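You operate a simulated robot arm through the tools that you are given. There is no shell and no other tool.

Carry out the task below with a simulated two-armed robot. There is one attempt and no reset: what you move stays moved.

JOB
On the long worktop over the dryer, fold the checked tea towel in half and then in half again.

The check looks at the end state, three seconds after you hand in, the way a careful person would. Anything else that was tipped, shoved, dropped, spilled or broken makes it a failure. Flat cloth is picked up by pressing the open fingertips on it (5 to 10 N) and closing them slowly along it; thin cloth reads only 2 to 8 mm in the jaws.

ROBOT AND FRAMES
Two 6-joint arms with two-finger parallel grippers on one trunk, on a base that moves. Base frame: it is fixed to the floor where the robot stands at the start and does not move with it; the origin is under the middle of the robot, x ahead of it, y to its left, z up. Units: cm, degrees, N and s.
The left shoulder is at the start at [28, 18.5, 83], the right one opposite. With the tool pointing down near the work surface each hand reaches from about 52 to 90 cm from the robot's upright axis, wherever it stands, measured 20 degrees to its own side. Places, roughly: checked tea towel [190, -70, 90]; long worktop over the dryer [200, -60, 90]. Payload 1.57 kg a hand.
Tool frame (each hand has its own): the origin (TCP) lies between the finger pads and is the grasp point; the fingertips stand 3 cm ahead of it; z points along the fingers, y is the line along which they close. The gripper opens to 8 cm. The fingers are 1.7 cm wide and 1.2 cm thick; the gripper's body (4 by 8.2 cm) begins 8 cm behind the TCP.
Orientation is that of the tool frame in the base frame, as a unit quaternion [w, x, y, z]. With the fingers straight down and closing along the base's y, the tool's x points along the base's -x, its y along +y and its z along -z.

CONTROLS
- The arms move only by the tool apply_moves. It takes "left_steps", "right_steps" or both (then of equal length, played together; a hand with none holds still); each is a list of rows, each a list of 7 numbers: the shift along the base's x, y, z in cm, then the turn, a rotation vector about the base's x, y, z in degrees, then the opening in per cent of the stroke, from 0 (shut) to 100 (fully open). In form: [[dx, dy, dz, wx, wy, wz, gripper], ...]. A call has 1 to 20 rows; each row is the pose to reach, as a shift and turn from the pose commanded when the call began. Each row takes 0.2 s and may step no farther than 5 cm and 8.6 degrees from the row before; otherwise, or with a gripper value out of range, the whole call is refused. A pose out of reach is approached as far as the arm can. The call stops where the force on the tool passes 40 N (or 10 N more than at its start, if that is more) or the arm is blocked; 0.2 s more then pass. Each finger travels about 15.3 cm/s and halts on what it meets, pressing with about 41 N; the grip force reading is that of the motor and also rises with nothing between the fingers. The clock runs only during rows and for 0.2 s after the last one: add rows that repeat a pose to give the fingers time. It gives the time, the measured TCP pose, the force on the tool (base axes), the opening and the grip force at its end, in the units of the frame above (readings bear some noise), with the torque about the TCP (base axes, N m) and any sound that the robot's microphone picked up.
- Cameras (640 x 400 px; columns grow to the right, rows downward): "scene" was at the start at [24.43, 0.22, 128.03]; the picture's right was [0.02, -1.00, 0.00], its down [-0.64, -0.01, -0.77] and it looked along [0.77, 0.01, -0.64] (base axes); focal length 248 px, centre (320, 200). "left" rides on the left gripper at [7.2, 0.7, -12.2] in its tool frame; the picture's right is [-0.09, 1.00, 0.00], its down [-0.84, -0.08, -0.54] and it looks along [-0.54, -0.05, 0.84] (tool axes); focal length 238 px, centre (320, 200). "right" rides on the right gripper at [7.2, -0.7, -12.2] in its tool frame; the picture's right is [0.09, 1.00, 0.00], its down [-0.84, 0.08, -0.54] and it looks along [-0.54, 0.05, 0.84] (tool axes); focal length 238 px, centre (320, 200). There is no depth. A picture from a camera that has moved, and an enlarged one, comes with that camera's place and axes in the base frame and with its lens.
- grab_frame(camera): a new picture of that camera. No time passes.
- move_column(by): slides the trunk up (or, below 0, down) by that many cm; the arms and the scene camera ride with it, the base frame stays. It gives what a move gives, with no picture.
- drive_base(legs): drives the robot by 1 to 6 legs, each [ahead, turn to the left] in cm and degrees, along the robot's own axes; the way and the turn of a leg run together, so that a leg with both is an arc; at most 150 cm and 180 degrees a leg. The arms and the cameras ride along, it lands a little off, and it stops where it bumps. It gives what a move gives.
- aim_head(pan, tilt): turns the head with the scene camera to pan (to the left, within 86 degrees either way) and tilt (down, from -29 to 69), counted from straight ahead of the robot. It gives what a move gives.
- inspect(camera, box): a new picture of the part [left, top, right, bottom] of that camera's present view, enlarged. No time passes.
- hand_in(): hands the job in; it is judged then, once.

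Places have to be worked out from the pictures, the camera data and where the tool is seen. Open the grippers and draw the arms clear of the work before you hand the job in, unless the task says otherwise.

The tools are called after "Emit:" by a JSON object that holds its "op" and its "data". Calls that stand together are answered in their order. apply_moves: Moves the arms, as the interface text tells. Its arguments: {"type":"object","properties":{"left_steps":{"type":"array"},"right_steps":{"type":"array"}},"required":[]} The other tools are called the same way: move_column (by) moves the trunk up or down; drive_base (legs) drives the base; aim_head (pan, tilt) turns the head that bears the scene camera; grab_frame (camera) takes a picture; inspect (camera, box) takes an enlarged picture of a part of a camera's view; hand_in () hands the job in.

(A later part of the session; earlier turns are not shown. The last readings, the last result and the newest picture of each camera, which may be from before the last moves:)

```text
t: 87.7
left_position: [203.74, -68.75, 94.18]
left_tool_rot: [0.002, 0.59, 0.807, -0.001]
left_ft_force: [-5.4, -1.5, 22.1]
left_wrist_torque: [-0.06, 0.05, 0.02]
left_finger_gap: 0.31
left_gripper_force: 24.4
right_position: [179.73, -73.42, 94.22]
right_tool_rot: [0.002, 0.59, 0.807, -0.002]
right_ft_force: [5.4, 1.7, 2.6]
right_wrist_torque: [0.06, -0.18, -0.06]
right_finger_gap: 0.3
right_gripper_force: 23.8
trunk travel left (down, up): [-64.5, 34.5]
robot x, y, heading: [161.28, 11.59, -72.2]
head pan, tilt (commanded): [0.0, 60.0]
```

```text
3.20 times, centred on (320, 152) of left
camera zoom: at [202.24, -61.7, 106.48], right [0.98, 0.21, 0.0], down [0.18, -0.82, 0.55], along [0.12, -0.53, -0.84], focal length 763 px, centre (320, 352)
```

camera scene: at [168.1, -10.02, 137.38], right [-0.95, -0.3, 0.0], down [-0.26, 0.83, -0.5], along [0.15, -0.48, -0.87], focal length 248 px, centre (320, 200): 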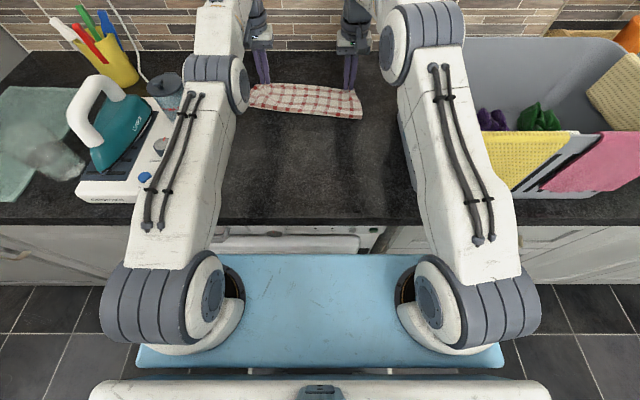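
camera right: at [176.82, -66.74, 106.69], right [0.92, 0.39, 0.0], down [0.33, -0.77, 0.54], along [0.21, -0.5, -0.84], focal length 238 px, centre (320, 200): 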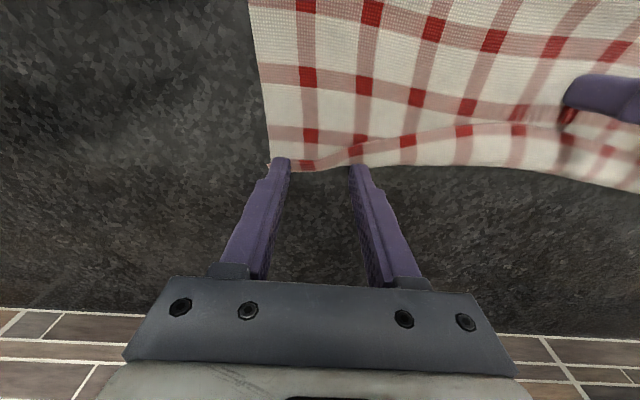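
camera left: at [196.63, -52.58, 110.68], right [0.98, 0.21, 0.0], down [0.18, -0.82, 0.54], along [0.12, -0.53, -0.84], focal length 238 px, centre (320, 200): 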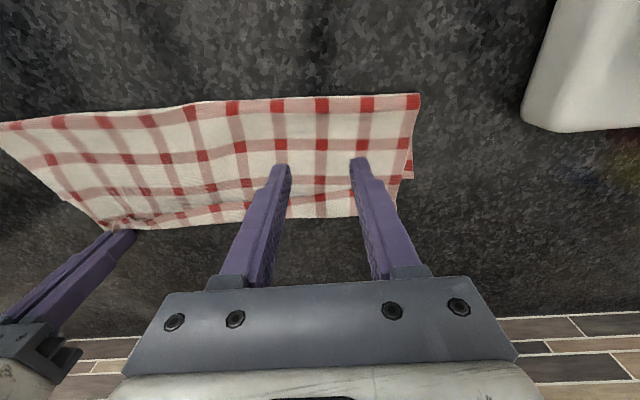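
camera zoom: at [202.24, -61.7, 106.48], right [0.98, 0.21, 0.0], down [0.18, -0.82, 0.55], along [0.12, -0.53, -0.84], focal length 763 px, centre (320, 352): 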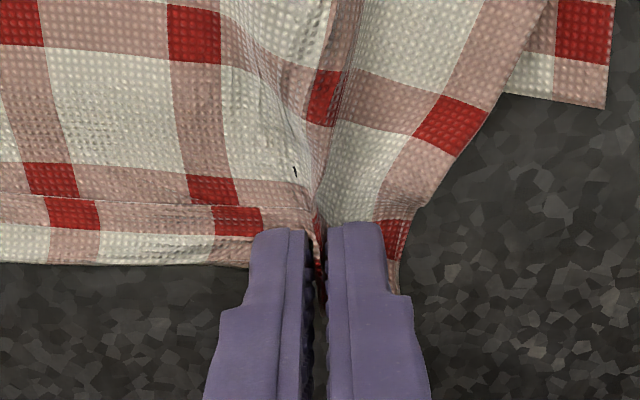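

Both hands hold the front edge now, but the towel is slightly rotated and folded off-centre. Since this grip lands flat when folded forward, I'll peel the layer back toward me fully to straighten the towel, and then fold again in one motion.

Emit:
{"op": "apply_moves", "data": {"left_steps": [[-0.17, 0.56, 1.5, 0, 0, 0, 0], [-0.5, 1.68, 3.0, 0, 0, 0, 0], [-0.99, 3.36, 4.5, 0, 0, 0, 0], [-1.57, 5.32, 6.0, 0, 0, 0, 0], [-2.15, 7.28, 7.0, 0, 0, 0, 0], [-2.73, 9.24, 7.5, 0, 0, 0, 0], [-3.3, 11.2, 7.5, 0, 0, 0, 0], [-3.88, 13.16, 7.5, 0, 0, 0, 0], [-4.46, 15.12, 7.5, 0, 0, 0, 0], [-4.46, 15.12, 7.5, 0, 0, 0, 0]], "right_steps": [[-0.15, 0.5, 1.5, 0, 0, 0, 0], [-0.46, 1.52, 3.0, 0, 0, 0, 0], [-0.92, 3.03, 4.5, 0, 0, 0, 0], [-1.46, 4.8, 6.0, 0, 0, 0, 0], [-2.0, 6.57, 7.0, 0, 0, 0, 0], [-2.54, 8.33, 7.5, 0, 0, 0, 0], [-3.08, 10.1, 7.5, 0, 0, 0, 0], [-3.62, 11.87, 7.5, 0, 0, 0, 0], [-4.16, 13.64, 7.5, 0, 0, 0, 0], [-4.16, 13.64, 7.5, 0, 0, 0, 0]]}}

Emit:
{"op": "grab_frame", "data": {"camera": "scene"}}

Emit:
{"op": "inspect", "data": {"camera": "scene", "box": [220, 50, 396, 160]}}

```text
t: 89.8
left_position: [203.24, -66.98, 100.58]
left_tool_rot: [0.002, 0.591, 0.807, 0.0]
left_ft_force: [0.1, 1.3, 0.1]
left_wrist_torque: [-0.01, 0.01, 0.0]
left_finger_gap: 0.28
left_gripper_force: 23.8
left hand out of reach, approached as far as the arm can: row 2, 3, 4, 5, 6, 7, 8, 9, 10
right_position: [175.47, -59.93, 101.71]
right_tool_rot: [0.0, 0.59, 0.807, -0.001]
right_ft_force: [-0.1, -0.4, -0.5]
right_wrist_torque: [0.0, 0.0, 0.01]
right_finger_gap: 0.0
right_gripper_force: 21.2
trunk travel left (down, up): [-64.5, 34.5]
robot x, y, heading: [161.85, 11.38, -72.5]
head pan, tilt (commanded): [0.0, 60.0]
```

```text
taken
camera scene: at [168.14, -10.11, 137.36], right [-0.95, -0.3, 0.0], down [-0.26, 0.83, -0.5], along [0.15, -0.48, -0.87], focal length 248 px, centre (320, 200)
```

scene: 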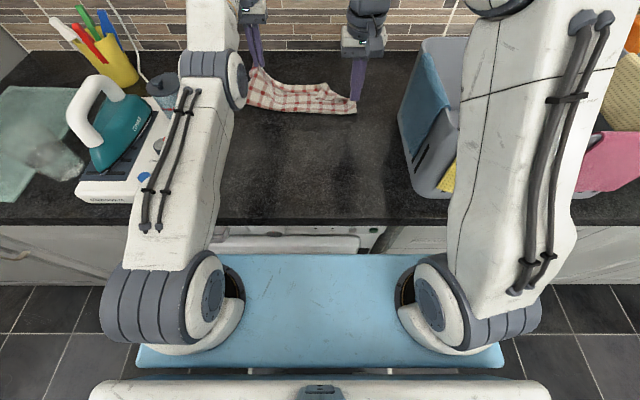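

```text
3.64 times, centred on (308, 105) of scene
camera zoom: at [168.14, -10.11, 137.36], right [-0.95, -0.3, 0.0], down [-0.26, 0.83, -0.5], along [0.15, -0.48, -0.87], focal length 901 px, centre (364, 546)
```

zoom: 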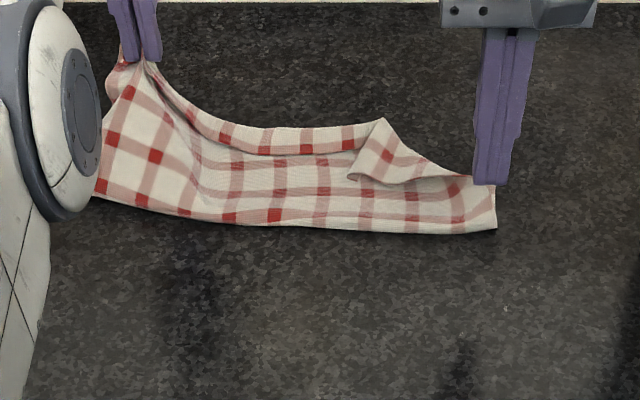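

The left arm stalled at its reach limit while the right moved on and lost its grip. I bring the left hand straight back toward me first to recover the arm.

Emit:
{"op": "apply_moves", "data": {"left_steps": [[-0.3, 0.95, -0.3, 0, 0, 0, 0], [-0.6, 1.9, -0.6, 0, 0, 0, 0], [-0.9, 2.85, -0.8, 0, 0, 0, 0], [-1.2, 3.8, -1.0, 0, 0, 0, 0]]}}

Emit:
{"op": "inspect", "data": {"camera": "scene", "box": [200, 40, 440, 190]}}

```text
t: 90.8
left_position: [203.23, -67.05, 100.58]
left_tool_rot: [0.0, 0.591, 0.806, 0.0]
left_ft_force: [0.2, -0.1, -0.3]
left_wrist_torque: [0.01, 0.02, -0.03]
left_finger_gap: 0.28
left_gripper_force: 23.6
left hand out of reach, approached as far as the arm can: row 1, 2, 3, 4
right_position: [175.44, -59.8, 101.78]
right_tool_rot: [0.0, 0.59, 0.807, -0.001]
right_ft_force: [0.0, 0.6, -0.5]
right_wrist_torque: [0.02, -0.02, -0.01]
right_finger_gap: 0.01
right_gripper_force: 21.3
trunk travel left (down, up): [-64.5, 34.5]
robot x, y, heading: [161.52, 11.28, -72.1]
head pan, tilt (commanded): [0.0, 60.0]
```

```text
2.67 times, centred on (320, 115) of scene
camera zoom: at [168.14, -10.12, 137.35], right [-0.95, -0.3, 0.0], down [-0.26, 0.83, -0.5], along [0.15, -0.48, -0.87], focal length 661 px, centre (320, 427)
```

zoom: 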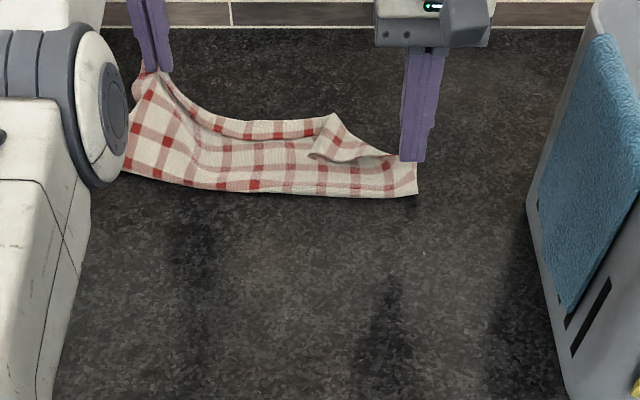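

The left arm is stretched straight and the solver refuses the inward direction. I try a different direction: down and toward the centre.

Emit:
{"op": "apply_moves", "data": {"left_steps": [[0, 0, -1.0, 0, 0, 0, 0], [0, 0, -2.0, 0, 0, 0, 0], [0, 0, -3.0, 0, 0, 0, 0]]}}

```text
t: 91.7
left_position: [203.39, -67.74, 97.76]
left_tool_rot: [0.0, 0.591, 0.806, 0.001]
left_ft_force: [-1.0, -0.2, 0.2]
left_wrist_torque: [-0.02, -0.01, 0.01]
left_finger_gap: 0.31
left_gripper_force: 24.2
left hand out of reach, approached as far as the arm can: row 1, 2, 3
right_position: [175.55, -59.95, 101.85]
right_tool_rot: [0.001, 0.591, 0.807, -0.001]
right_ft_force: [-0.1, -0.6, -0.5]
right_wrist_torque: [-0.01, 0.0, -0.01]
right_finger_gap: 0.0
right_gripper_force: 21.1
trunk travel left (down, up): [-64.5, 34.5]
robot x, y, heading: [161.36, 11.62, -72.5]
head pan, tilt (commanded): [0.0, 60.0]
```

It slides along its reach limit but won't bend. I command a larger inward step, which should let the solver bend the elbow.

Emit:
{"op": "apply_moves", "data": {"left_steps": [[-2.5, 4.2, 0, 0, 0, 0, 0], [-4.0, 8.8, 0, 0, 0, 0, 0], [-4.0, 8.8, 0, 0, 0, 0, 0]]}}

```text
t: 92.5
left_position: [203.02, -67.81, 98.25]
left_tool_rot: [0.001, 0.591, 0.807, 0.0]
left_ft_force: [-0.1, -0.1, -1.2]
left_wrist_torque: [-0.02, -0.01, -0.01]
left_finger_gap: 0.29
left_gripper_force: 23.9
left hand out of reach, approached as far as the arm can: row 1, 2, 3
right_position: [175.47, -59.79, 101.69]
right_tool_rot: [0.001, 0.591, 0.807, -0.001]
right_ft_force: [-0.3, 0.2, 0.0]
right_wrist_torque: [-0.02, 0.02, 0.01]
right_finger_gap: 0.01
right_gripper_force: 21.5
trunk travel left (down, up): [-64.5, 34.5]
robot x, y, heading: [160.94, 11.41, -72.2]
head pan, tilt (commanded): [0.0, 60.0]
```

I retrace the way it came: back down to the earlier low pose, which was reachable.

Emit:
{"op": "apply_moves", "data": {"left_steps": [[0.0, -0.1, -1.0, 0, 0, 0, 0], [0.1, -0.2, -2.0, 0, 0, 0, 0], [0.2, -0.3, -3.0, 0, 0, 0, 0], [0.2, -0.3, -3.6, 0, 0, 0, 0]]}}

```text
t: 93.5
left_position: [203.31, -68.44, 94.8]
left_tool_rot: [0.001, 0.591, 0.806, 0.001]
left_ft_force: [0.0, -0.1, 1.2]
left_wrist_torque: [0.03, 0.0, -0.02]
left_finger_gap: 0.32
left_gripper_force: 24.5
right_position: [175.5, -59.98, 101.8]
right_tool_rot: [0.001, 0.591, 0.807, 0.0]
right_ft_force: [-0.1, -0.2, -0.6]
right_wrist_torque: [-0.06, -0.02, -0.01]
right_finger_gap: 0.01
right_gripper_force: 21.2
trunk travel left (down, up): [-64.5, 34.5]
robot x, y, heading: [161.31, 11.53, -72.4]
head pan, tilt (commanded): [0.0, 60.0]
```

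It's free again. Now I move the left hand inward at this low height before lifting anything.

Emit:
{"op": "apply_moves", "data": {"left_steps": [[-0.3, 0.95, 0.1, 0, 0, 0, 0], [-0.6, 1.9, 0.3, 0, 0, 0, 0], [-0.9, 2.85, 0.5, 0, 0, 0, 0], [-1.2, 3.8, 0.8, 0, 0, 0, 0], [-1.5, 4.75, 1.2, 0, 0, 0, 0], [-1.8, 5.7, 1.6, 0, 0, 0, 0], [-2.1, 6.65, 2.0, 0, 0, 0, 0], [-2.4, 7.6, 2.4, 0, 0, 0, 0]]}}

Emit:
{"op": "inspect", "data": {"camera": "scene", "box": [200, 40, 440, 190]}}

Emit:
{"op": "grab_frame", "data": {"camera": "right"}}

Emit:
{"op": "grab_frame", "data": {"camera": "left"}}

```text
t: 95.2
left_position: [202.95, -68.11, 97.11]
left_tool_rot: [0.001, 0.591, 0.807, 0.0]
left_ft_force: [-0.5, -0.1, -0.1]
left_wrist_torque: [0.0, -0.03, -0.02]
left_finger_gap: 0.27
left_gripper_force: 23.8
left hand out of reach, approached as far as the arm can: row 1, 2, 3, 4, 5, 6, 7, 8
right_position: [175.52, -59.88, 101.8]
right_tool_rot: [0.0, 0.59, 0.807, 0.0]
right_ft_force: [0.2, -0.2, -0.3]
right_wrist_torque: [0.02, -0.01, 0.0]
right_finger_gap: 0.0
right_gripper_force: 21.3
trunk travel left (down, up): [-64.5, 34.5]
robot x, y, heading: [161.39, 11.25, -72.5]
head pan, tilt (commanded): [0.0, 60.0]
```

```text
2.67 times, centred on (320, 115) of scene
camera zoom: at [168.14, -10.12, 137.35], right [-0.95, -0.3, 0.0], down [-0.26, 0.83, -0.5], along [0.15, -0.48, -0.87], focal length 661 px, centre (320, 427)
```

zoom: 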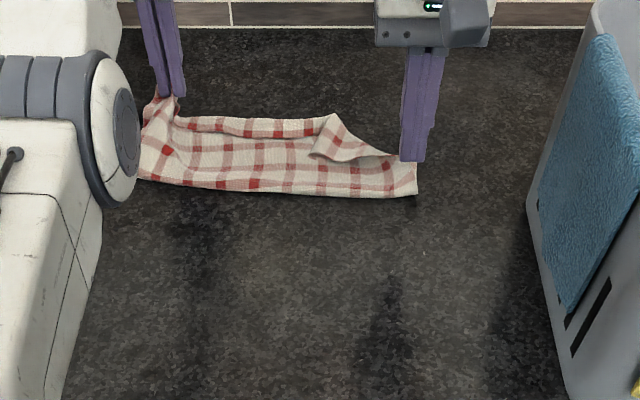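

```text
taken
camera right: at [172.71, -53.17, 113.94], right [0.92, 0.39, 0.0], down [0.33, -0.77, 0.54], along [0.21, -0.5, -0.84], focal length 238 px, centre (320, 200)
```

right: 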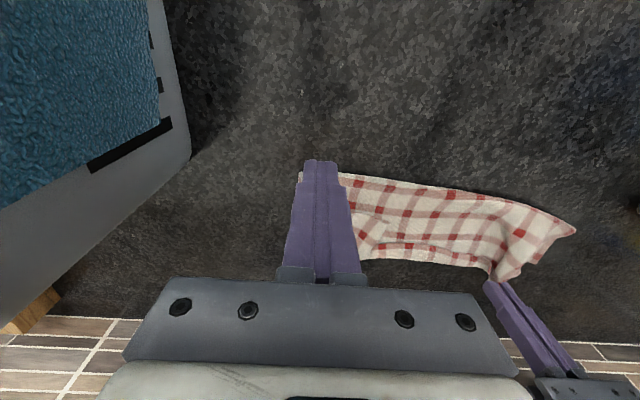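

```text
taken
camera left: at [201.49, -60.97, 109.56], right [0.98, 0.21, 0.0], down [0.18, -0.82, 0.54], along [0.12, -0.53, -0.84], focal length 238 px, centre (320, 200)
```

left: 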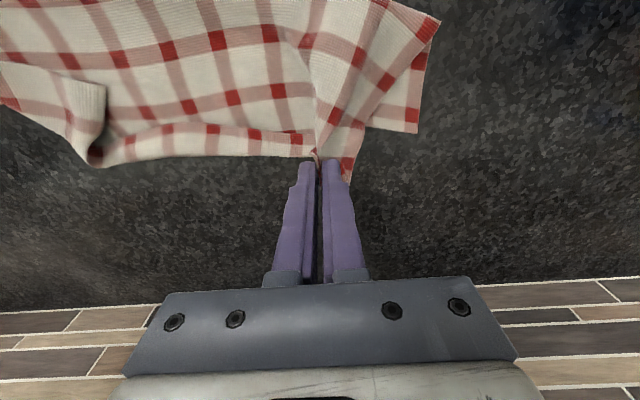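

The elbow only bends when the hand moves downward. I raise the trunk 6 cm, which also extends reach, then lower the left hand so the elbow flexes before moving inward.

Emit:
{"op": "move_column", "data": {"by": 6}}

Emit:
{"op": "apply_moves", "data": {"left_steps": [[0, 0, -1.5, 0, 0, 0, 0], [0, 0, -3.0, 0, 0, 0, 0], [0, 0, -4.5, 0, 0, 0, 0], [-0.1, 0.3, -6.0, 0, 0, 0, 0], [-0.2, 0.6, -6.5, 0, 0, 0, 0], [-0.3, 0.95, -6.5, 0, 0, 0, 0], [-0.45, 1.4, -6.5, 0, 0, 0, 0], [-0.6, 1.9, -6.5, 0, 0, 0, 0]]}}

```text
t: 96.2
left_position: [202.91, -68.03, 103.11]
left_tool_rot: [0.0, 0.59, 0.807, 0.0]
left_ft_force: [0.9, -0.1, -0.3]
left_wrist_torque: [-0.02, 0.03, 0.01]
left_finger_gap: 0.29
left_gripper_force: 24.0
right_position: [175.52, -59.91, 107.74]
right_tool_rot: [0.0, 0.591, 0.807, 0.0]
right_ft_force: [0.7, 0.1, -0.3]
right_wrist_torque: [0.0, -0.01, 0.0]
right_finger_gap: 0.0
right_gripper_force: 21.1
trunk travel left (down, up): [-70.5, 28.5]
robot x, y, heading: [161.29, 11.31, -72.5]
head pan, tilt (commanded): [0.0, 60.0]
```

```text
t: 98.0
left_position: [203.12, -69.12, 97.26]
left_tool_rot: [-0.001, 0.591, 0.807, 0.001]
left_ft_force: [0.9, -0.5, 0.0]
left_wrist_torque: [0.02, -0.04, -0.02]
left_finger_gap: 0.29
left_gripper_force: 23.9
left hand out of reach, approached as far as the arm can: row 2, 3, 4, 5, 6, 7, 8
right_position: [175.6, -59.86, 107.72]
right_tool_rot: [0.001, 0.591, 0.807, -0.002]
right_ft_force: [0.1, -0.5, -0.6]
right_wrist_torque: [0.0, -0.02, 0.02]
right_finger_gap: 0.0
right_gripper_force: 21.2
trunk travel left (down, up): [-70.5, 28.5]
robot x, y, heading: [161.36, 11.29, -72.1]
head pan, tilt (commanded): [0.0, 60.0]
```

Still on the limit, so I need a bigger downward sweep to bend the elbow. First I set the cloth corner down and release it, so I don't drag the towel around while recovering the arm.

Emit:
{"op": "apply_moves", "data": {"left_steps": [[0, 0, -1.0, 0, 0, 0, 0], [0, 0, -2.0, 0, 0, 0, 0], [0, 0, -2.3, 0, 0, 0, 10], [0, 0, -2.3, 0, 0, 0, 20], [0, 0, -2.3, 0, 0, 0, 30], [0, 0, -2.3, 0, 0, 0, 30]]}}

Emit:
{"op": "apply_moves", "data": {"left_steps": [[0, 0, 2.0, 0, 0, 0, 30], [0, 0, 4.0, 0, 0, 0, 30], [0, 0, 6.0, 0, 0, 0, 30]]}}

Emit:
{"op": "grab_frame", "data": {"camera": "scene"}}

Emit:
{"op": "grab_frame", "data": {"camera": "left"}}

```text
t: 99.5
left_position: [203.13, -69.36, 94.98]
left_tool_rot: [-0.001, 0.591, 0.806, 0.0]
left_ft_force: [-0.1, 1.1, 0.0]
left_wrist_torque: [0.01, 0.04, 0.01]
left_finger_gap: 2.4
left_gripper_force: 0.0
left hand out of reach, approached as far as the arm can: row 2, 3, 4, 5, 6
right_position: [175.58, -59.92, 107.66]
right_tool_rot: [0.001, 0.59, 0.807, 0.0]
right_ft_force: [0.5, 0.5, 0.5]
right_wrist_torque: [0.0, -0.01, -0.01]
right_finger_gap: 0.02
right_gripper_force: 21.5
trunk travel left (down, up): [-70.5, 28.5]
robot x, y, heading: [161.67, 11.59, -72.2]
head pan, tilt (commanded): [0.0, 60.0]
```

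```text
t: 100.2
left_position: [203.04, -68.77, 100.81]
left_tool_rot: [-0.001, 0.591, 0.807, 0.0]
left_ft_force: [-0.6, -0.5, 0.0]
left_wrist_torque: [0.03, 0.02, -0.02]
left_finger_gap: 2.38
left_gripper_force: 0.1
left hand out of reach, approached as far as the arm can: row 3
right_position: [175.52, -59.91, 107.81]
right_tool_rot: [0.001, 0.591, 0.807, -0.001]
right_ft_force: [0.3, 0.3, -1.4]
right_wrist_torque: [-0.02, -0.03, -0.04]
right_finger_gap: 0.02
right_gripper_force: 21.3
trunk travel left (down, up): [-70.5, 28.5]
robot x, y, heading: [161.23, 11.57, -72.5]
head pan, tilt (commanded): [0.0, 60.0]
```

```text
taken
camera scene: at [168.15, -10.13, 143.35], right [-0.95, -0.3, 0.0], down [-0.26, 0.83, -0.5], along [0.15, -0.48, -0.87], focal length 248 px, centre (320, 200)
```

scene: 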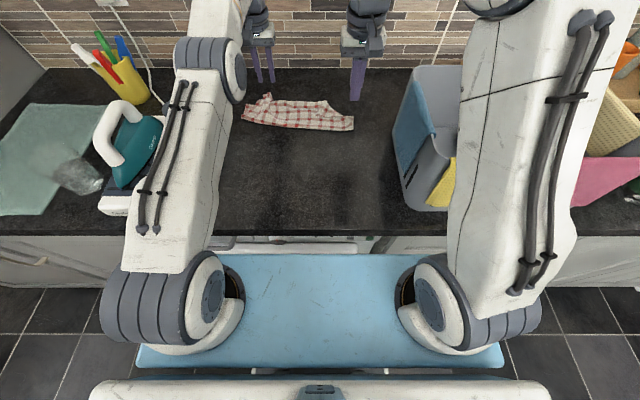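

```text
taken
camera left: at [201.59, -61.64, 113.15], right [0.98, 0.21, 0.0], down [0.18, -0.82, 0.54], along [0.12, -0.53, -0.84], focal length 238 px, centre (320, 200)
```

left: 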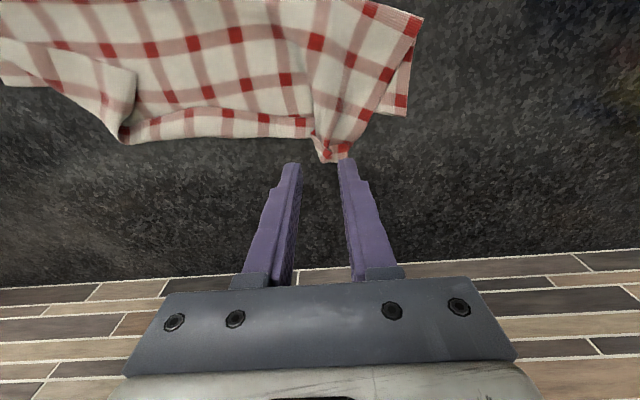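

Released. Now I raise the trunk 20 cm and lower the left hand by the same amount in a long sweep, to get the elbow bending.

Emit:
{"op": "move_column", "data": {"by": 20}}

Emit:
{"op": "apply_moves", "data": {"left_steps": [[0, 0, -2.5, 0, 0, 0, 30], [0, 0, -5, 0, 0, 0, 30], [0, 0, -7.5, 0, 0, 0, 30], [0, 0, -10, 0, 0, 0, 30], [-0.3, 1, -12, 0, 0, 0, 30], [-0.6, 2, -14, 0, 0, 0, 30], [-0.9, 3, -15, 0, 0, 0, 30], [-1.2, 4, -15, 0, 0, 0, 30]]}}

```text
t: 102.4
left_position: [202.94, -68.7, 120.74]
left_tool_rot: [0.0, 0.591, 0.806, 0.0]
left_ft_force: [-0.2, -0.2, 0.0]
left_wrist_torque: [0.02, 0.03, -0.01]
left_finger_gap: 2.39
left_gripper_force: 0.2
right_position: [175.59, -59.83, 127.75]
right_tool_rot: [0.001, 0.591, 0.807, -0.001]
right_ft_force: [-0.9, -0.4, 0.4]
right_wrist_torque: [0.02, -0.01, 0.02]
right_finger_gap: 0.01
right_gripper_force: 21.2
trunk travel left (down, up): [-90.5, 8.5]
robot x, y, heading: [161.29, 11.36, -72.3]
head pan, tilt (commanded): [0.0, 60.0]
```

```text
t: 104.2
left_position: [201.75, -64.7, 105.92]
left_tool_rot: [0.001, 0.591, 0.807, 0.0]
left_ft_force: [-0.6, 0.3, 0.1]
left_wrist_torque: [0.01, 0.02, -0.06]
left_finger_gap: 2.41
left_gripper_force: 0.0
right_position: [175.58, -59.86, 127.77]
right_tool_rot: [0.001, 0.59, 0.807, -0.001]
right_ft_force: [0.6, -0.1, -0.3]
right_wrist_torque: [-0.01, 0.03, 0.01]
right_finger_gap: 0.01
right_gripper_force: 21.4
trunk travel left (down, up): [-90.5, 8.5]
robot x, y, heading: [161.33, 11.19, -72.7]
head pan, tilt (commanded): [0.0, 60.0]
```

The left arm is free again. I take stock of the towel from the higher viewpoint.

Emit:
{"op": "apply_moves", "data": {"left_steps": [[1.5, 2.5, 1.5, 0, 0, 0, 50], [3.0, 5.0, 3.0, 0, 0, 0, 50], [4.0, 7.5, 5.0, 0, 0, 0, 50]], "right_steps": [[-1.0, 1.0, 0, 0, 0, 0, 50], [-2.0, 2.0, 0, 0, 0, 0, 50], [-3.0, 3.0, 0, 0, 0, 0, 50]]}}

Emit:
{"op": "grab_frame", "data": {"camera": "scene"}}

Emit:
{"op": "inspect", "data": {"camera": "scene", "box": [230, 80, 390, 180]}}

```text
t: 105.0
left_position: [205.7, -57.16, 110.9]
left_tool_rot: [0.0, 0.591, 0.807, 0.0]
left_ft_force: [-0.3, -0.1, -0.1]
left_wrist_torque: [0.03, 0.02, -0.01]
left_finger_gap: 4.04
left_gripper_force: 0.0
right_position: [172.48, -56.82, 127.85]
right_tool_rot: [0.0, 0.591, 0.807, 0.0]
right_ft_force: [0.4, 0.2, 0.3]
right_wrist_torque: [-0.01, -0.01, -0.02]
right_finger_gap: 4.0
right_gripper_force: 0.1
trunk travel left (down, up): [-90.5, 8.5]
robot x, y, heading: [161.19, 11.51, -72.4]
head pan, tilt (commanded): [0.0, 60.0]
```

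```text
taken
camera scene: at [168.14, -10.13, 163.35], right [-0.95, -0.3, 0.0], down [-0.26, 0.83, -0.5], along [0.15, -0.48, -0.87], focal length 248 px, centre (320, 200)
```

scene: 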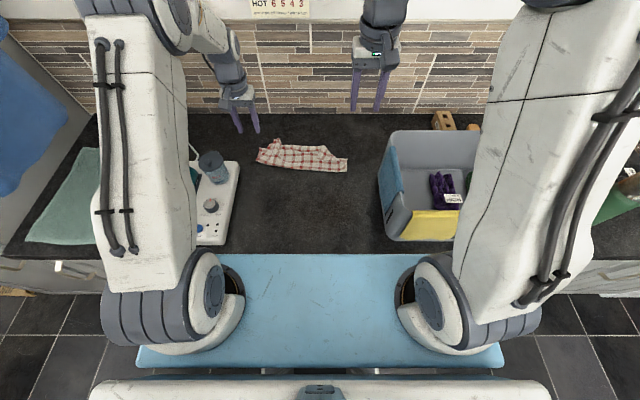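

```text
4.00 times, centred on (310, 130) of scene
camera zoom: at [168.14, -10.13, 163.35], right [-0.95, -0.3, 0.0], down [-0.26, 0.83, -0.5], along [0.15, -0.48, -0.87], focal length 991 px, centre (360, 480)
```

zoom: 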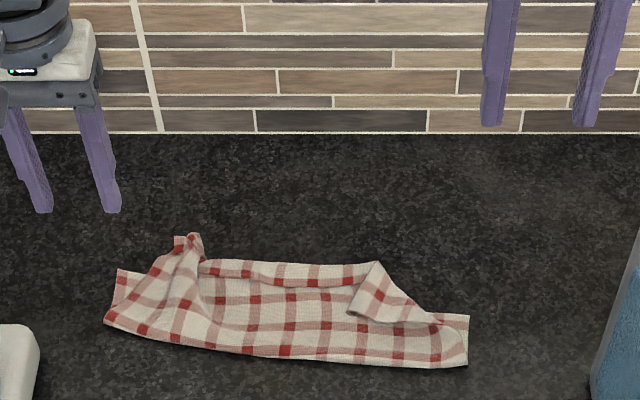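

I zoom in further to understand the corners.

Emit:
{"op": "inspect", "data": {"camera": "scene", "box": [250, 132, 310, 172]}}

Emit:
{"op": "inspect", "data": {"camera": "scene", "box": [295, 138, 355, 178]}}

Emit:
{"op": "grab_frame", "data": {"camera": "left"}}

Emit:
{"op": "grab_frame", "data": {"camera": "right"}}

```text
10.00 times, centred on (280, 152) of scene
camera zoom: at [168.14, -10.13, 163.35], right [-0.95, -0.3, 0.0], down [-0.26, 0.83, -0.5], along [0.15, -0.48, -0.87], focal length 2477 px, centre (720, 680)
```

zoom: 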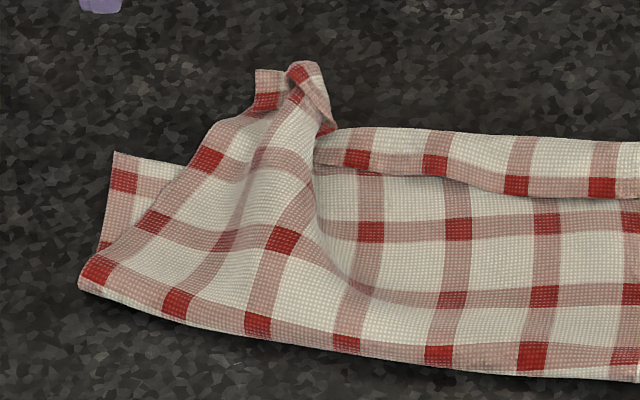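

```text
10.00 times, centred on (325, 158) of scene
camera zoom: at [168.14, -10.13, 163.35], right [-0.95, -0.3, 0.0], down [-0.26, 0.83, -0.5], along [0.15, -0.48, -0.87], focal length 2477 px, centre (270, 620)
```

zoom: 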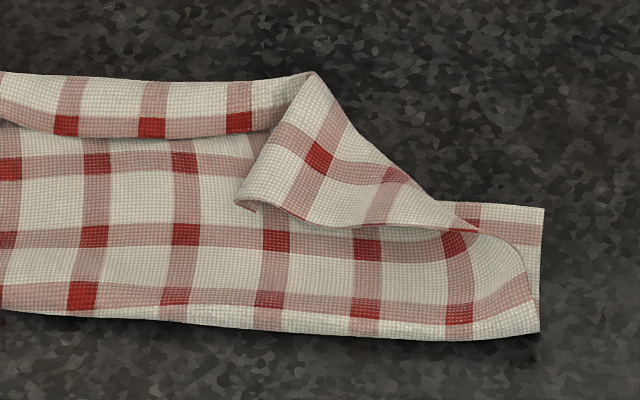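

```text
taken
camera left: at [204.28, -50.14, 123.22], right [0.98, 0.21, 0.0], down [0.18, -0.82, 0.54], along [0.12, -0.53, -0.84], focal length 238 px, centre (320, 200)
```

left: 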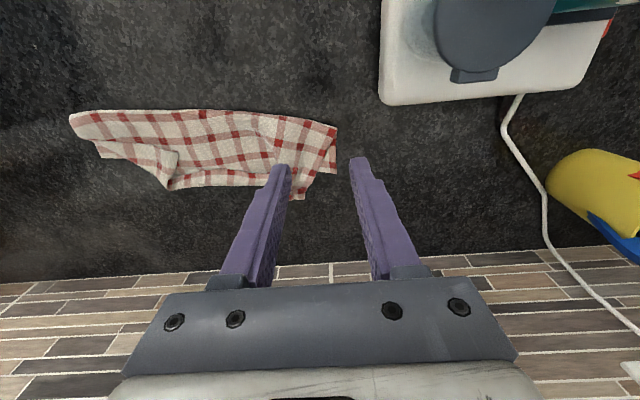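

```text
taken
camera right: at [169.67, -50.19, 139.99], right [0.92, 0.39, 0.0], down [0.33, -0.77, 0.54], along [0.21, -0.5, -0.84], focal length 238 px, centre (320, 200)
```

right: 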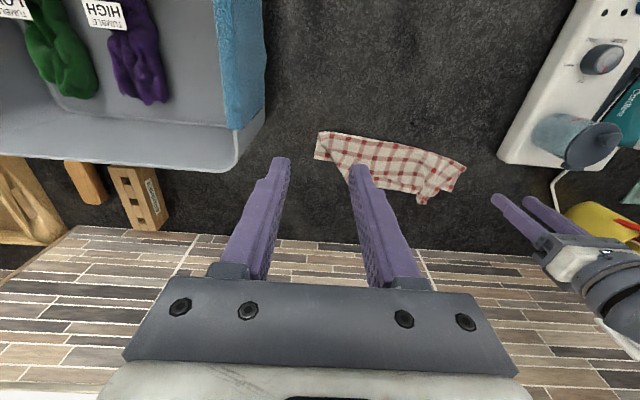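

The towel is loosely folded and rotated. New plan: drag it nearer by pinching near its front fold, then lift it by the two exposed back corners so it hangs open, and fold from there. First I bring both hands over the front fold.

Emit:
{"op": "apply_moves", "data": {"left_steps": [[-1.2, -1.3, 0, 0, 0, 0, 38], [-2.4, -2.6, 0, 0, 0, 0, 38], [-3.57, -3.96, 0, 0, 0, 0, 38], [-3.57, -3.96, -2, 0, 0, 0, 38], [-3.57, -3.96, -4, 0, 0, 0, 38], [-3.57, -3.96, -6, 0, 0, 0, 38], [-3.57, -3.96, -8, 0, 0, 0, 38], [-3.57, -3.96, -10, 0, 0, 0, 38], [-3.57, -3.96, -12, 0, 0, 0, 38], [-3.57, -3.96, -13.5, 0, 0, 0, 38], [-3.57, -3.96, -14.5, 0, 0, 0, 38]], "right_steps": [[2.9, -2.5, 0, 0, 0, 0, 38], [5.8, -5.0, 0, 0, 0, 0, 38], [8.59, -7.56, 0, 0, 0, 0, 38], [8.59, -7.56, -4, 0, 0, 0, 38], [8.59, -7.56, -8, 0, 0, 0, 38], [8.59, -7.56, -12, 0, 0, 0, 38], [8.59, -7.56, -16, 0, 0, 0, 38], [8.59, -7.56, -20, 0, 0, 0, 38], [8.59, -7.56, -24, 0, 0, 0, 38], [8.59, -7.56, -28, 0, 0, 0, 38], [8.59, -7.56, -31.4, 0, 0, 0, 38]]}}

Emit:
{"op": "inspect", "data": {"camera": "scene", "box": [230, 80, 390, 180]}}

Emit:
{"op": "grab_frame", "data": {"camera": "left"}}

Emit:
{"op": "grab_frame", "data": {"camera": "right"}}

```text
t: 107.4
left_position: [202.07, -61.17, 96.37]
left_tool_rot: [-0.001, 0.59, 0.807, 0.0]
left_ft_force: [0.3, -0.6, -0.4]
left_wrist_torque: [0.01, 0.05, 0.0]
left_finger_gap: 3.05
left_gripper_force: 0.0
right_position: [181.12, -64.41, 96.23]
right_tool_rot: [0.001, 0.591, 0.807, -0.001]
right_ft_force: [-0.7, -1.0, 0.6]
right_wrist_torque: [-0.06, 0.02, 0.01]
right_finger_gap: 3.04
right_gripper_force: 0.0
trunk travel left (down, up): [-90.5, 8.5]
robot x, y, heading: [161.29, 11.51, -72.5]
head pan, tilt (commanded): [0.0, 60.0]
```

```text
4.00 times, centred on (310, 130) of scene
camera zoom: at [168.15, -10.13, 163.36], right [-0.95, -0.3, 0.0], down [-0.26, 0.83, -0.5], along [0.15, -0.48, -0.87], focal length 991 px, centre (360, 480)
```

zoom: 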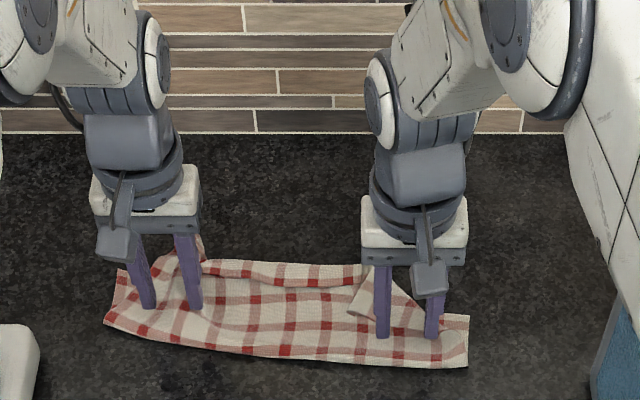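

```text
taken
camera left: at [200.75, -54.09, 108.62], right [0.98, 0.21, 0.0], down [0.18, -0.82, 0.54], along [0.12, -0.53, -0.84], focal length 238 px, centre (320, 200)
```

left: 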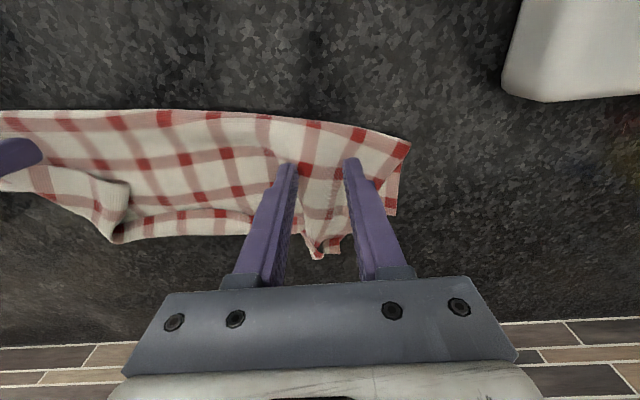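

```text
taken
camera right: at [178.21, -57.69, 108.43], right [0.92, 0.39, 0.0], down [0.33, -0.77, 0.54], along [0.21, -0.5, -0.84], focal length 238 px, centre (320, 200)
```

right: 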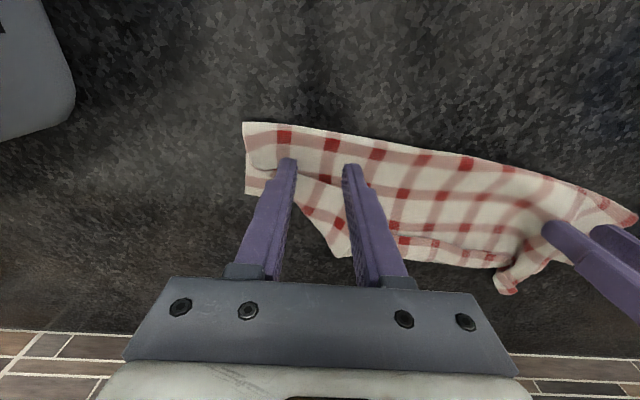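

Good positions. I lower onto the cloth and check the force.

Emit:
{"op": "apply_moves", "data": {"left_steps": [[0, 0, -0.8, 0, 0, 0, 38], [0, 0, -1.5, 0, 0, 0, 38], [0, 0, -2.0, 0, 0, 0, 38], [0, 0, -2.15, 0, 0, 0, 38], [0, 0, -2.15, 0, 0, 0, 38]], "right_steps": [[0, 0, -0.8, 0, 0, 0, 38], [0, 0, -1.5, 0, 0, 0, 38], [0, 0, -1.9, 0, 0, 0, 38], [0, 0, -2.05, 0, 0, 0, 38], [0, 0, -2.05, 0, 0, 0, 38]]}}

```text
t: 108.6
left_position: [202.16, -61.04, 94.15]
left_tool_rot: [0.0, 0.59, 0.807, 0.0]
left_ft_force: [0.6, -0.8, 0.7]
left_wrist_torque: [0.01, -0.03, 0.01]
left_finger_gap: 3.04
left_gripper_force: 0.0
right_position: [181.11, -64.45, 94.33]
right_tool_rot: [0.002, 0.591, 0.807, 0.0]
right_ft_force: [0.1, 0.7, 2.6]
right_wrist_torque: [-0.03, 0.05, -0.02]
right_finger_gap: 3.03
right_gripper_force: 0.0
trunk travel left (down, up): [-90.5, 8.5]
robot x, y, heading: [161.35, 11.2, -72.2]
head pan, tilt (commanded): [0.0, 60.0]
```

Near contact. I press a touch more and close both slowly.

Emit:
{"op": "apply_moves", "data": {"left_steps": [[0, 0, -0.1, 0, 0, 0, 38], [0, 0, -0.12, 0, 0, 0, 35], [0, 0, -0.12, 0, 0, 0, 32], [0, 0, -0.12, 0, 0, 0, 29], [0, 0, -0.12, 0, 0, 0, 26], [0, 0, -0.12, 0, 0, 0, 23], [0, 0, -0.12, 0, 0, 0, 20], [0, 0, -0.12, 0, 0, 0, 17], [0, 0, -0.12, 0, 0, 0, 14], [0, 0, -0.1, 0, 0, 0, 11], [0, 0, -0.1, 0, 0, 0, 8], [0, 0, -0.08, 0, 0, 0, 5], [0, 0, -0.08, 0, 0, 0, 2], [0, 0, -0.08, 0, 0, 0, 0], [0, 0, -0.08, 0, 0, 0, 0]], "right_steps": [[0, 0, -0.05, 0, 0, 0, 38], [0, 0, -0.06, 0, 0, 0, 35], [0, 0, -0.06, 0, 0, 0, 32], [0, 0, -0.06, 0, 0, 0, 29], [0, 0, -0.06, 0, 0, 0, 26], [0, 0, -0.06, 0, 0, 0, 23], [0, 0, -0.06, 0, 0, 0, 20], [0, 0, -0.06, 0, 0, 0, 17], [0, 0, -0.06, 0, 0, 0, 14], [0, 0, -0.04, 0, 0, 0, 11], [0, 0, -0.04, 0, 0, 0, 8], [0, 0, -0.02, 0, 0, 0, 5], [0, 0, -0.02, 0, 0, 0, 2], [0, 0, -0.02, 0, 0, 0, 0], [0, 0, -0.02, 0, 0, 0, 0]]}}

Emit:
{"op": "inspect", "data": {"camera": "scene", "box": [230, 80, 390, 180]}}

```text
t: 111.8
left_position: [202.16, -61.09, 94.16]
left_tool_rot: [0.0, 0.59, 0.807, 0.0]
left_ft_force: [0.0, 0.0, 10.9]
left_wrist_torque: [-0.01, 0.0, -0.01]
left_finger_gap: 0.28
left_gripper_force: 23.9
right_position: [181.18, -64.42, 94.36]
right_tool_rot: [0.001, 0.591, 0.807, 0.0]
right_ft_force: [-0.9, 0.3, 0.9]
right_wrist_torque: [0.0, -0.02, 0.02]
right_finger_gap: 0.0
right_gripper_force: 21.4
trunk travel left (down, up): [-90.5, 8.5]
robot x, y, heading: [161.1, 11.29, -72.4]
head pan, tilt (commanded): [0.0, 60.0]
```

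```text
4.00 times, centred on (310, 130) of scene
camera zoom: at [168.12, -10.07, 163.37], right [-0.95, -0.3, 0.0], down [-0.26, 0.83, -0.5], along [0.15, -0.48, -0.87], focal length 991 px, centre (360, 480)
```

zoom: 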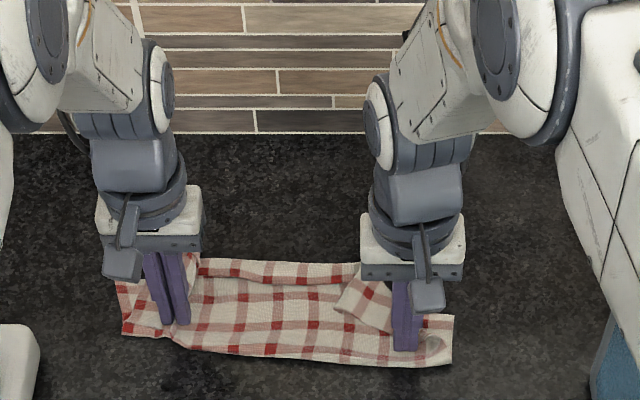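

The left has hold; the right pressed too lightly. I retry the right with a firmer press.

Emit:
{"op": "apply_moves", "data": {"right_steps": [[0, 0, 0.3, 0, 0, 0, 10], [0, 0, 0.3, 0, 0, 0, 25], [0, 0, 0.3, 0, 0, 0, 38], [0, 0, 0.0, 0, 0, 0, 38], [0, 0, -0.12, 0, 0, 0, 38], [0, 0, -0.15, 0, 0, 0, 38], [0, 0, -0.15, 0, 0, 0, 38]]}}

```text
t: 113.4
left_position: [202.18, -61.05, 94.12]
left_tool_rot: [0.001, 0.591, 0.807, 0.0]
left_ft_force: [0.4, -1.8, 7.2]
left_wrist_torque: [-0.03, -0.04, 0.0]
left_finger_gap: 0.27
left_gripper_force: 23.6
right_position: [181.19, -64.49, 94.28]
right_tool_rot: [0.001, 0.591, 0.807, -0.001]
right_ft_force: [0.0, 1.3, 10.9]
right_wrist_torque: [-0.08, 0.19, -0.04]
right_finger_gap: 3.05
right_gripper_force: 0.4
trunk travel left (down, up): [-90.5, 8.5]
robot x, y, heading: [161.15, 11.46, -72.5]
head pan, tilt (commanded): [0.0, 60.0]
```

11 N of pressure; now I close the right slowly.

Emit:
{"op": "apply_moves", "data": {"right_steps": [[0, 0, 0, 0, 0, 0, 35], [0, 0, 0, 0, 0, 0, 32], [0, 0, 0, 0, 0, 0, 29], [0, 0, 0, 0, 0, 0, 26], [0, 0, 0, 0, 0, 0, 23], [0, 0, 0, 0, 0, 0, 20], [0, 0, 0, 0, 0, 0, 17], [0, 0, 0, 0, 0, 0, 14], [0, 0, 0, 0, 0, 0, 11], [0, 0, 0, 0, 0, 0, 8], [0, 0, 0, 0, 0, 0, 5], [0, 0, 0, 0, 0, 0, 2], [0, 0, 0, 0, 0, 0, 0], [0, 0, 0, 0, 0, 0, 0]]}}

Emit:
{"op": "inspect", "data": {"camera": "scene", "box": [230, 80, 390, 180]}}

```text
t: 116.4
left_position: [202.14, -60.98, 94.23]
left_tool_rot: [0.0, 0.591, 0.807, 0.0]
left_ft_force: [-5.5, -1.2, 5.2]
left_wrist_torque: [-0.01, 0.18, 0.08]
left_finger_gap: 0.28
left_gripper_force: 23.5
right_position: [181.16, -64.53, 94.18]
right_tool_rot: [0.001, 0.591, 0.807, -0.002]
right_ft_force: [3.8, -0.1, 18.6]
right_wrist_torque: [-0.12, 0.0, -0.01]
right_finger_gap: 0.25
right_gripper_force: 23.6
trunk travel left (down, up): [-90.5, 8.5]
robot x, y, heading: [161.39, 11.59, -72.5]
head pan, tilt (commanded): [0.0, 60.0]
```

```text
4.00 times, centred on (310, 130) of scene
camera zoom: at [168.1, -10.01, 163.38], right [-0.95, -0.3, 0.0], down [-0.26, 0.83, -0.5], along [0.15, -0.48, -0.87], focal length 991 px, centre (360, 480)
```

zoom: 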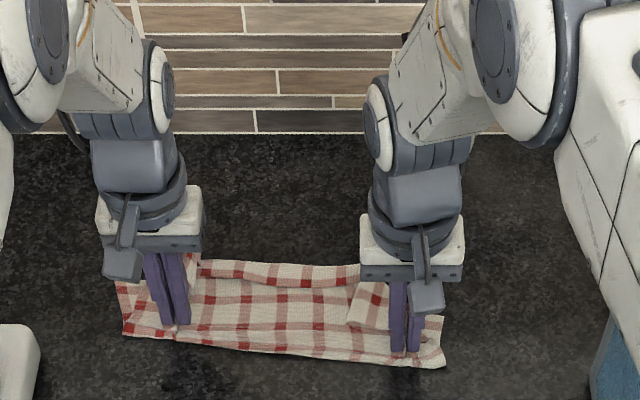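

Both hold. I lift slightly and drag the towel toward me, left further than right so it squares up.

Emit:
{"op": "apply_moves", "data": {"left_steps": [[0, 0, 0.5, 0, 0, 0, 0], [-0.39, 1.28, 1.0, 0, 0, 0, 0], [-0.77, 2.57, 1.0, 0, 0, 0, 0], [-1.16, 3.85, 1.0, 0, 0, 0, 0], [-1.54, 5.13, 1.0, 0, 0, 0, 0], [-1.93, 6.42, 1.0, 0, 0, 0, 0], [-2.32, 7.7, 1.0, 0, 0, 0, 0], [-2.7, 8.98, 1.0, 0, 0, 0, 0], [-3.09, 10.26, 1.0, 0, 0, 0, 0], [-3.47, 11.55, 1.0, 0, 0, 0, 0], [-3.86, 12.83, 1.0, 0, 0, 0, 0], [-3.86, 12.83, 1.0, 0, 0, 0, 0]], "right_steps": [[0, 0, 0.5, 0, 0, 0, 0], [-0.3, 1.0, 1.0, 0, 0, 0, 0], [-0.59, 1.99, 1.0, 0, 0, 0, 0], [-0.89, 2.99, 1.0, 0, 0, 0, 0], [-1.18, 3.99, 1.0, 0, 0, 0, 0], [-1.48, 4.99, 1.0, 0, 0, 0, 0], [-1.77, 5.98, 1.0, 0, 0, 0, 0], [-2.07, 6.98, 1.0, 0, 0, 0, 0], [-2.36, 7.98, 1.0, 0, 0, 0, 0], [-2.66, 8.97, 1.0, 0, 0, 0, 0], [-2.95, 9.97, 1.0, 0, 0, 0, 0], [-2.95, 9.97, 1.0, 0, 0, 0, 0]]}}

Emit:
{"op": "inspect", "data": {"camera": "scene", "box": [230, 100, 390, 200]}}

Emit:
{"op": "grab_frame", "data": {"camera": "left"}}

Emit:
{"op": "grab_frame", "data": {"camera": "right"}}

```text
t: 119.0
left_position: [198.29, -48.21, 95.16]
left_tool_rot: [0.0, 0.591, 0.807, 0.0]
left_ft_force: [-4.4, -1.1, -0.1]
left_wrist_torque: [-0.09, 0.14, 0.07]
left_finger_gap: 0.25
left_gripper_force: 24.2
right_position: [178.15, -54.58, 95.17]
right_tool_rot: [0.0, 0.591, 0.807, 0.0]
right_ft_force: [3.7, 2.1, -0.6]
right_wrist_torque: [0.07, -0.11, 0.04]
right_finger_gap: 0.18
right_gripper_force: 23.9
trunk travel left (down, up): [-90.5, 8.5]
robot x, y, heading: [161.15, 11.43, -72.4]
head pan, tilt (commanded): [0.0, 60.0]
```

```text
4.00 times, centred on (310, 150) of scene
camera zoom: at [168.14, -10.11, 163.36], right [-0.95, -0.3, 0.0], down [-0.26, 0.83, -0.5], along [0.15, -0.48, -0.87], focal length 991 px, centre (360, 400)
```

zoom: 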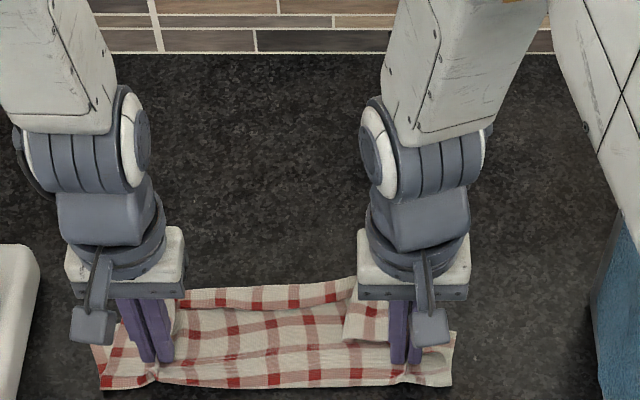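

```text
taken
camera left: at [196.89, -41.22, 107.44], right [0.98, 0.21, 0.0], down [0.18, -0.82, 0.54], along [0.12, -0.53, -0.84], focal length 238 px, centre (320, 200)
```

left: 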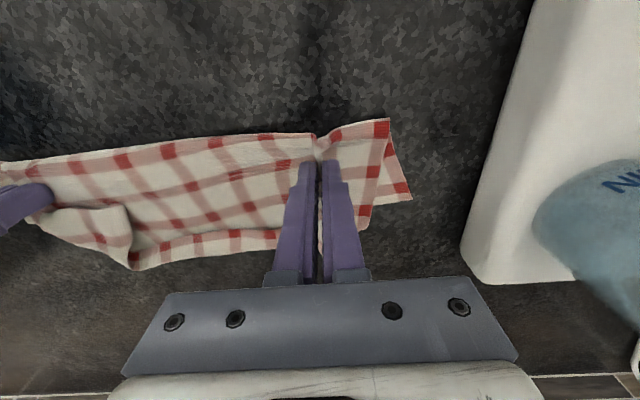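

```text
taken
camera right: at [175.35, -47.73, 107.37], right [0.92, 0.39, 0.0], down [0.33, -0.77, 0.54], along [0.21, -0.5, -0.84], focal length 238 px, centre (320, 200)
```

right: 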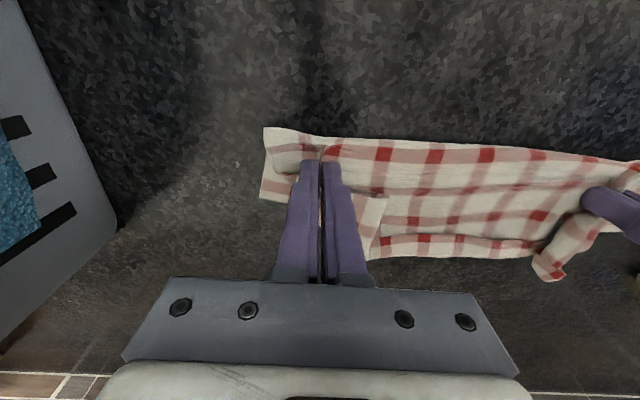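

The towel is now close and square. I set it down, release both hands and rise to see the back corners.

Emit:
{"op": "apply_moves", "data": {"left_steps": [[-0.2, -0.06, -0.5, 0, 0, 0, 0], [-0.2, -0.06, -0.7, 0, 0, 0, 10], [-0.2, -0.06, -0.7, 0, 0, 0, 20], [-0.2, -0.06, -0.7, 0, 0, 0, 30], [-0.2, -0.06, 1.0, 0, 0, 0, 30], [-0.2, -0.06, 5.0, 0, 0, 0, 30], [1.0, 1.0, 9.5, 0, 0, 0, 30], [3.0, 3.0, 13.0, 0, 0, 0, 30], [5.0, 5.0, 15.0, 0, 0, 0, 30]], "right_steps": [[0.2, 0.06, -0.5, 0, 0, 0, 0], [0.2, 0.06, -0.7, 0, 0, 0, 10], [0.2, 0.06, -0.7, 0, 0, 0, 20], [0.2, 0.06, -0.7, 0, 0, 0, 30], [0.2, 0.06, 1.0, 0, 0, 0, 30], [0.2, 0.06, 5.0, 0, 0, 0, 30], [-1.0, 0, 9.5, 0, 0, 0, 30], [-3.0, 1.0, 13.0, 0, 0, 0, 30], [-5.0, 2.0, 17.0, 0, 0, 0, 30]]}}

Emit:
{"op": "grab_frame", "data": {"camera": "scene"}}

Emit:
{"op": "inspect", "data": {"camera": "scene", "box": [240, 140, 370, 221]}}

Emit:
{"op": "grab_frame", "data": {"camera": "left"}}

Emit:
{"op": "grab_frame", "data": {"camera": "right"}}

```text
t: 121.0
left_position: [203.38, -43.27, 110.31]
left_tool_rot: [-0.001, 0.591, 0.807, 0.0]
left_ft_force: [-0.5, 0.2, 0.6]
left_wrist_torque: [0.01, 0.0, -0.02]
left_finger_gap: 2.4
left_gripper_force: 0.0
right_position: [173.23, -52.67, 112.21]
right_tool_rot: [0.001, 0.591, 0.807, 0.0]
right_ft_force: [0.0, 0.3, -0.5]
right_wrist_torque: [0.0, -0.01, -0.02]
right_finger_gap: 2.41
right_gripper_force: 0.1
trunk travel left (down, up): [-90.5, 8.5]
robot x, y, heading: [161.52, 11.33, -72.4]
head pan, tilt (commanded): [0.0, 60.0]
```

```text
taken
camera scene: at [168.14, -10.13, 163.35], right [-0.95, -0.3, 0.0], down [-0.26, 0.83, -0.5], along [0.15, -0.48, -0.87], focal length 248 px, centre (320, 200)
```

scene: 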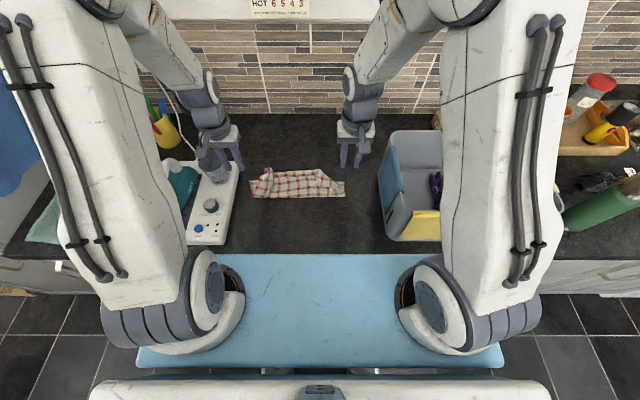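

```text
4.92 times, centred on (305, 180) of scene
camera zoom: at [168.14, -10.13, 163.35], right [-0.95, -0.3, 0.0], down [-0.26, 0.83, -0.5], along [0.15, -0.48, -0.87], focal length 1220 px, centre (394, 296)
```

zoom: 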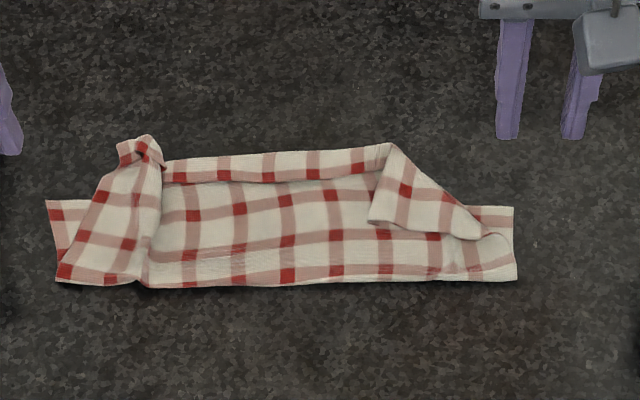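

```text
taken
camera left: at [202.03, -36.24, 122.64], right [0.98, 0.21, 0.0], down [0.18, -0.82, 0.54], along [0.12, -0.53, -0.84], focal length 238 px, centre (320, 200)
```

left: 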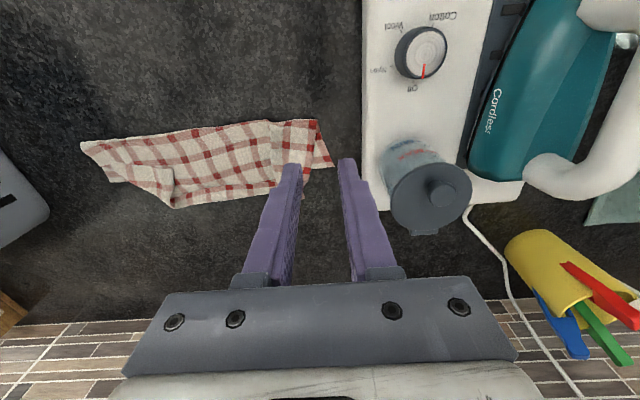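

```text
taken
camera right: at [170.36, -45.83, 124.39], right [0.92, 0.39, 0.0], down [0.33, -0.77, 0.54], along [0.21, -0.5, -0.84], focal length 238 px, centre (320, 200)
```

right: 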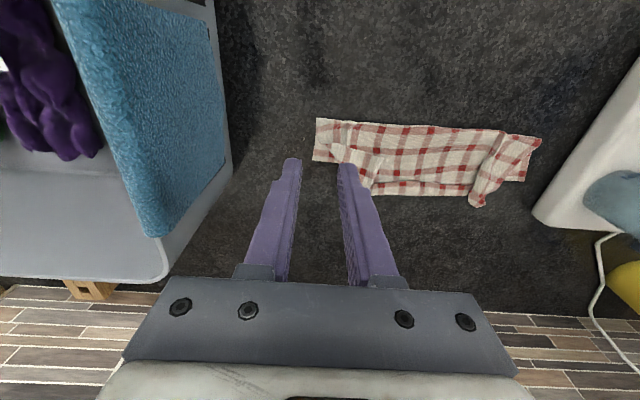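

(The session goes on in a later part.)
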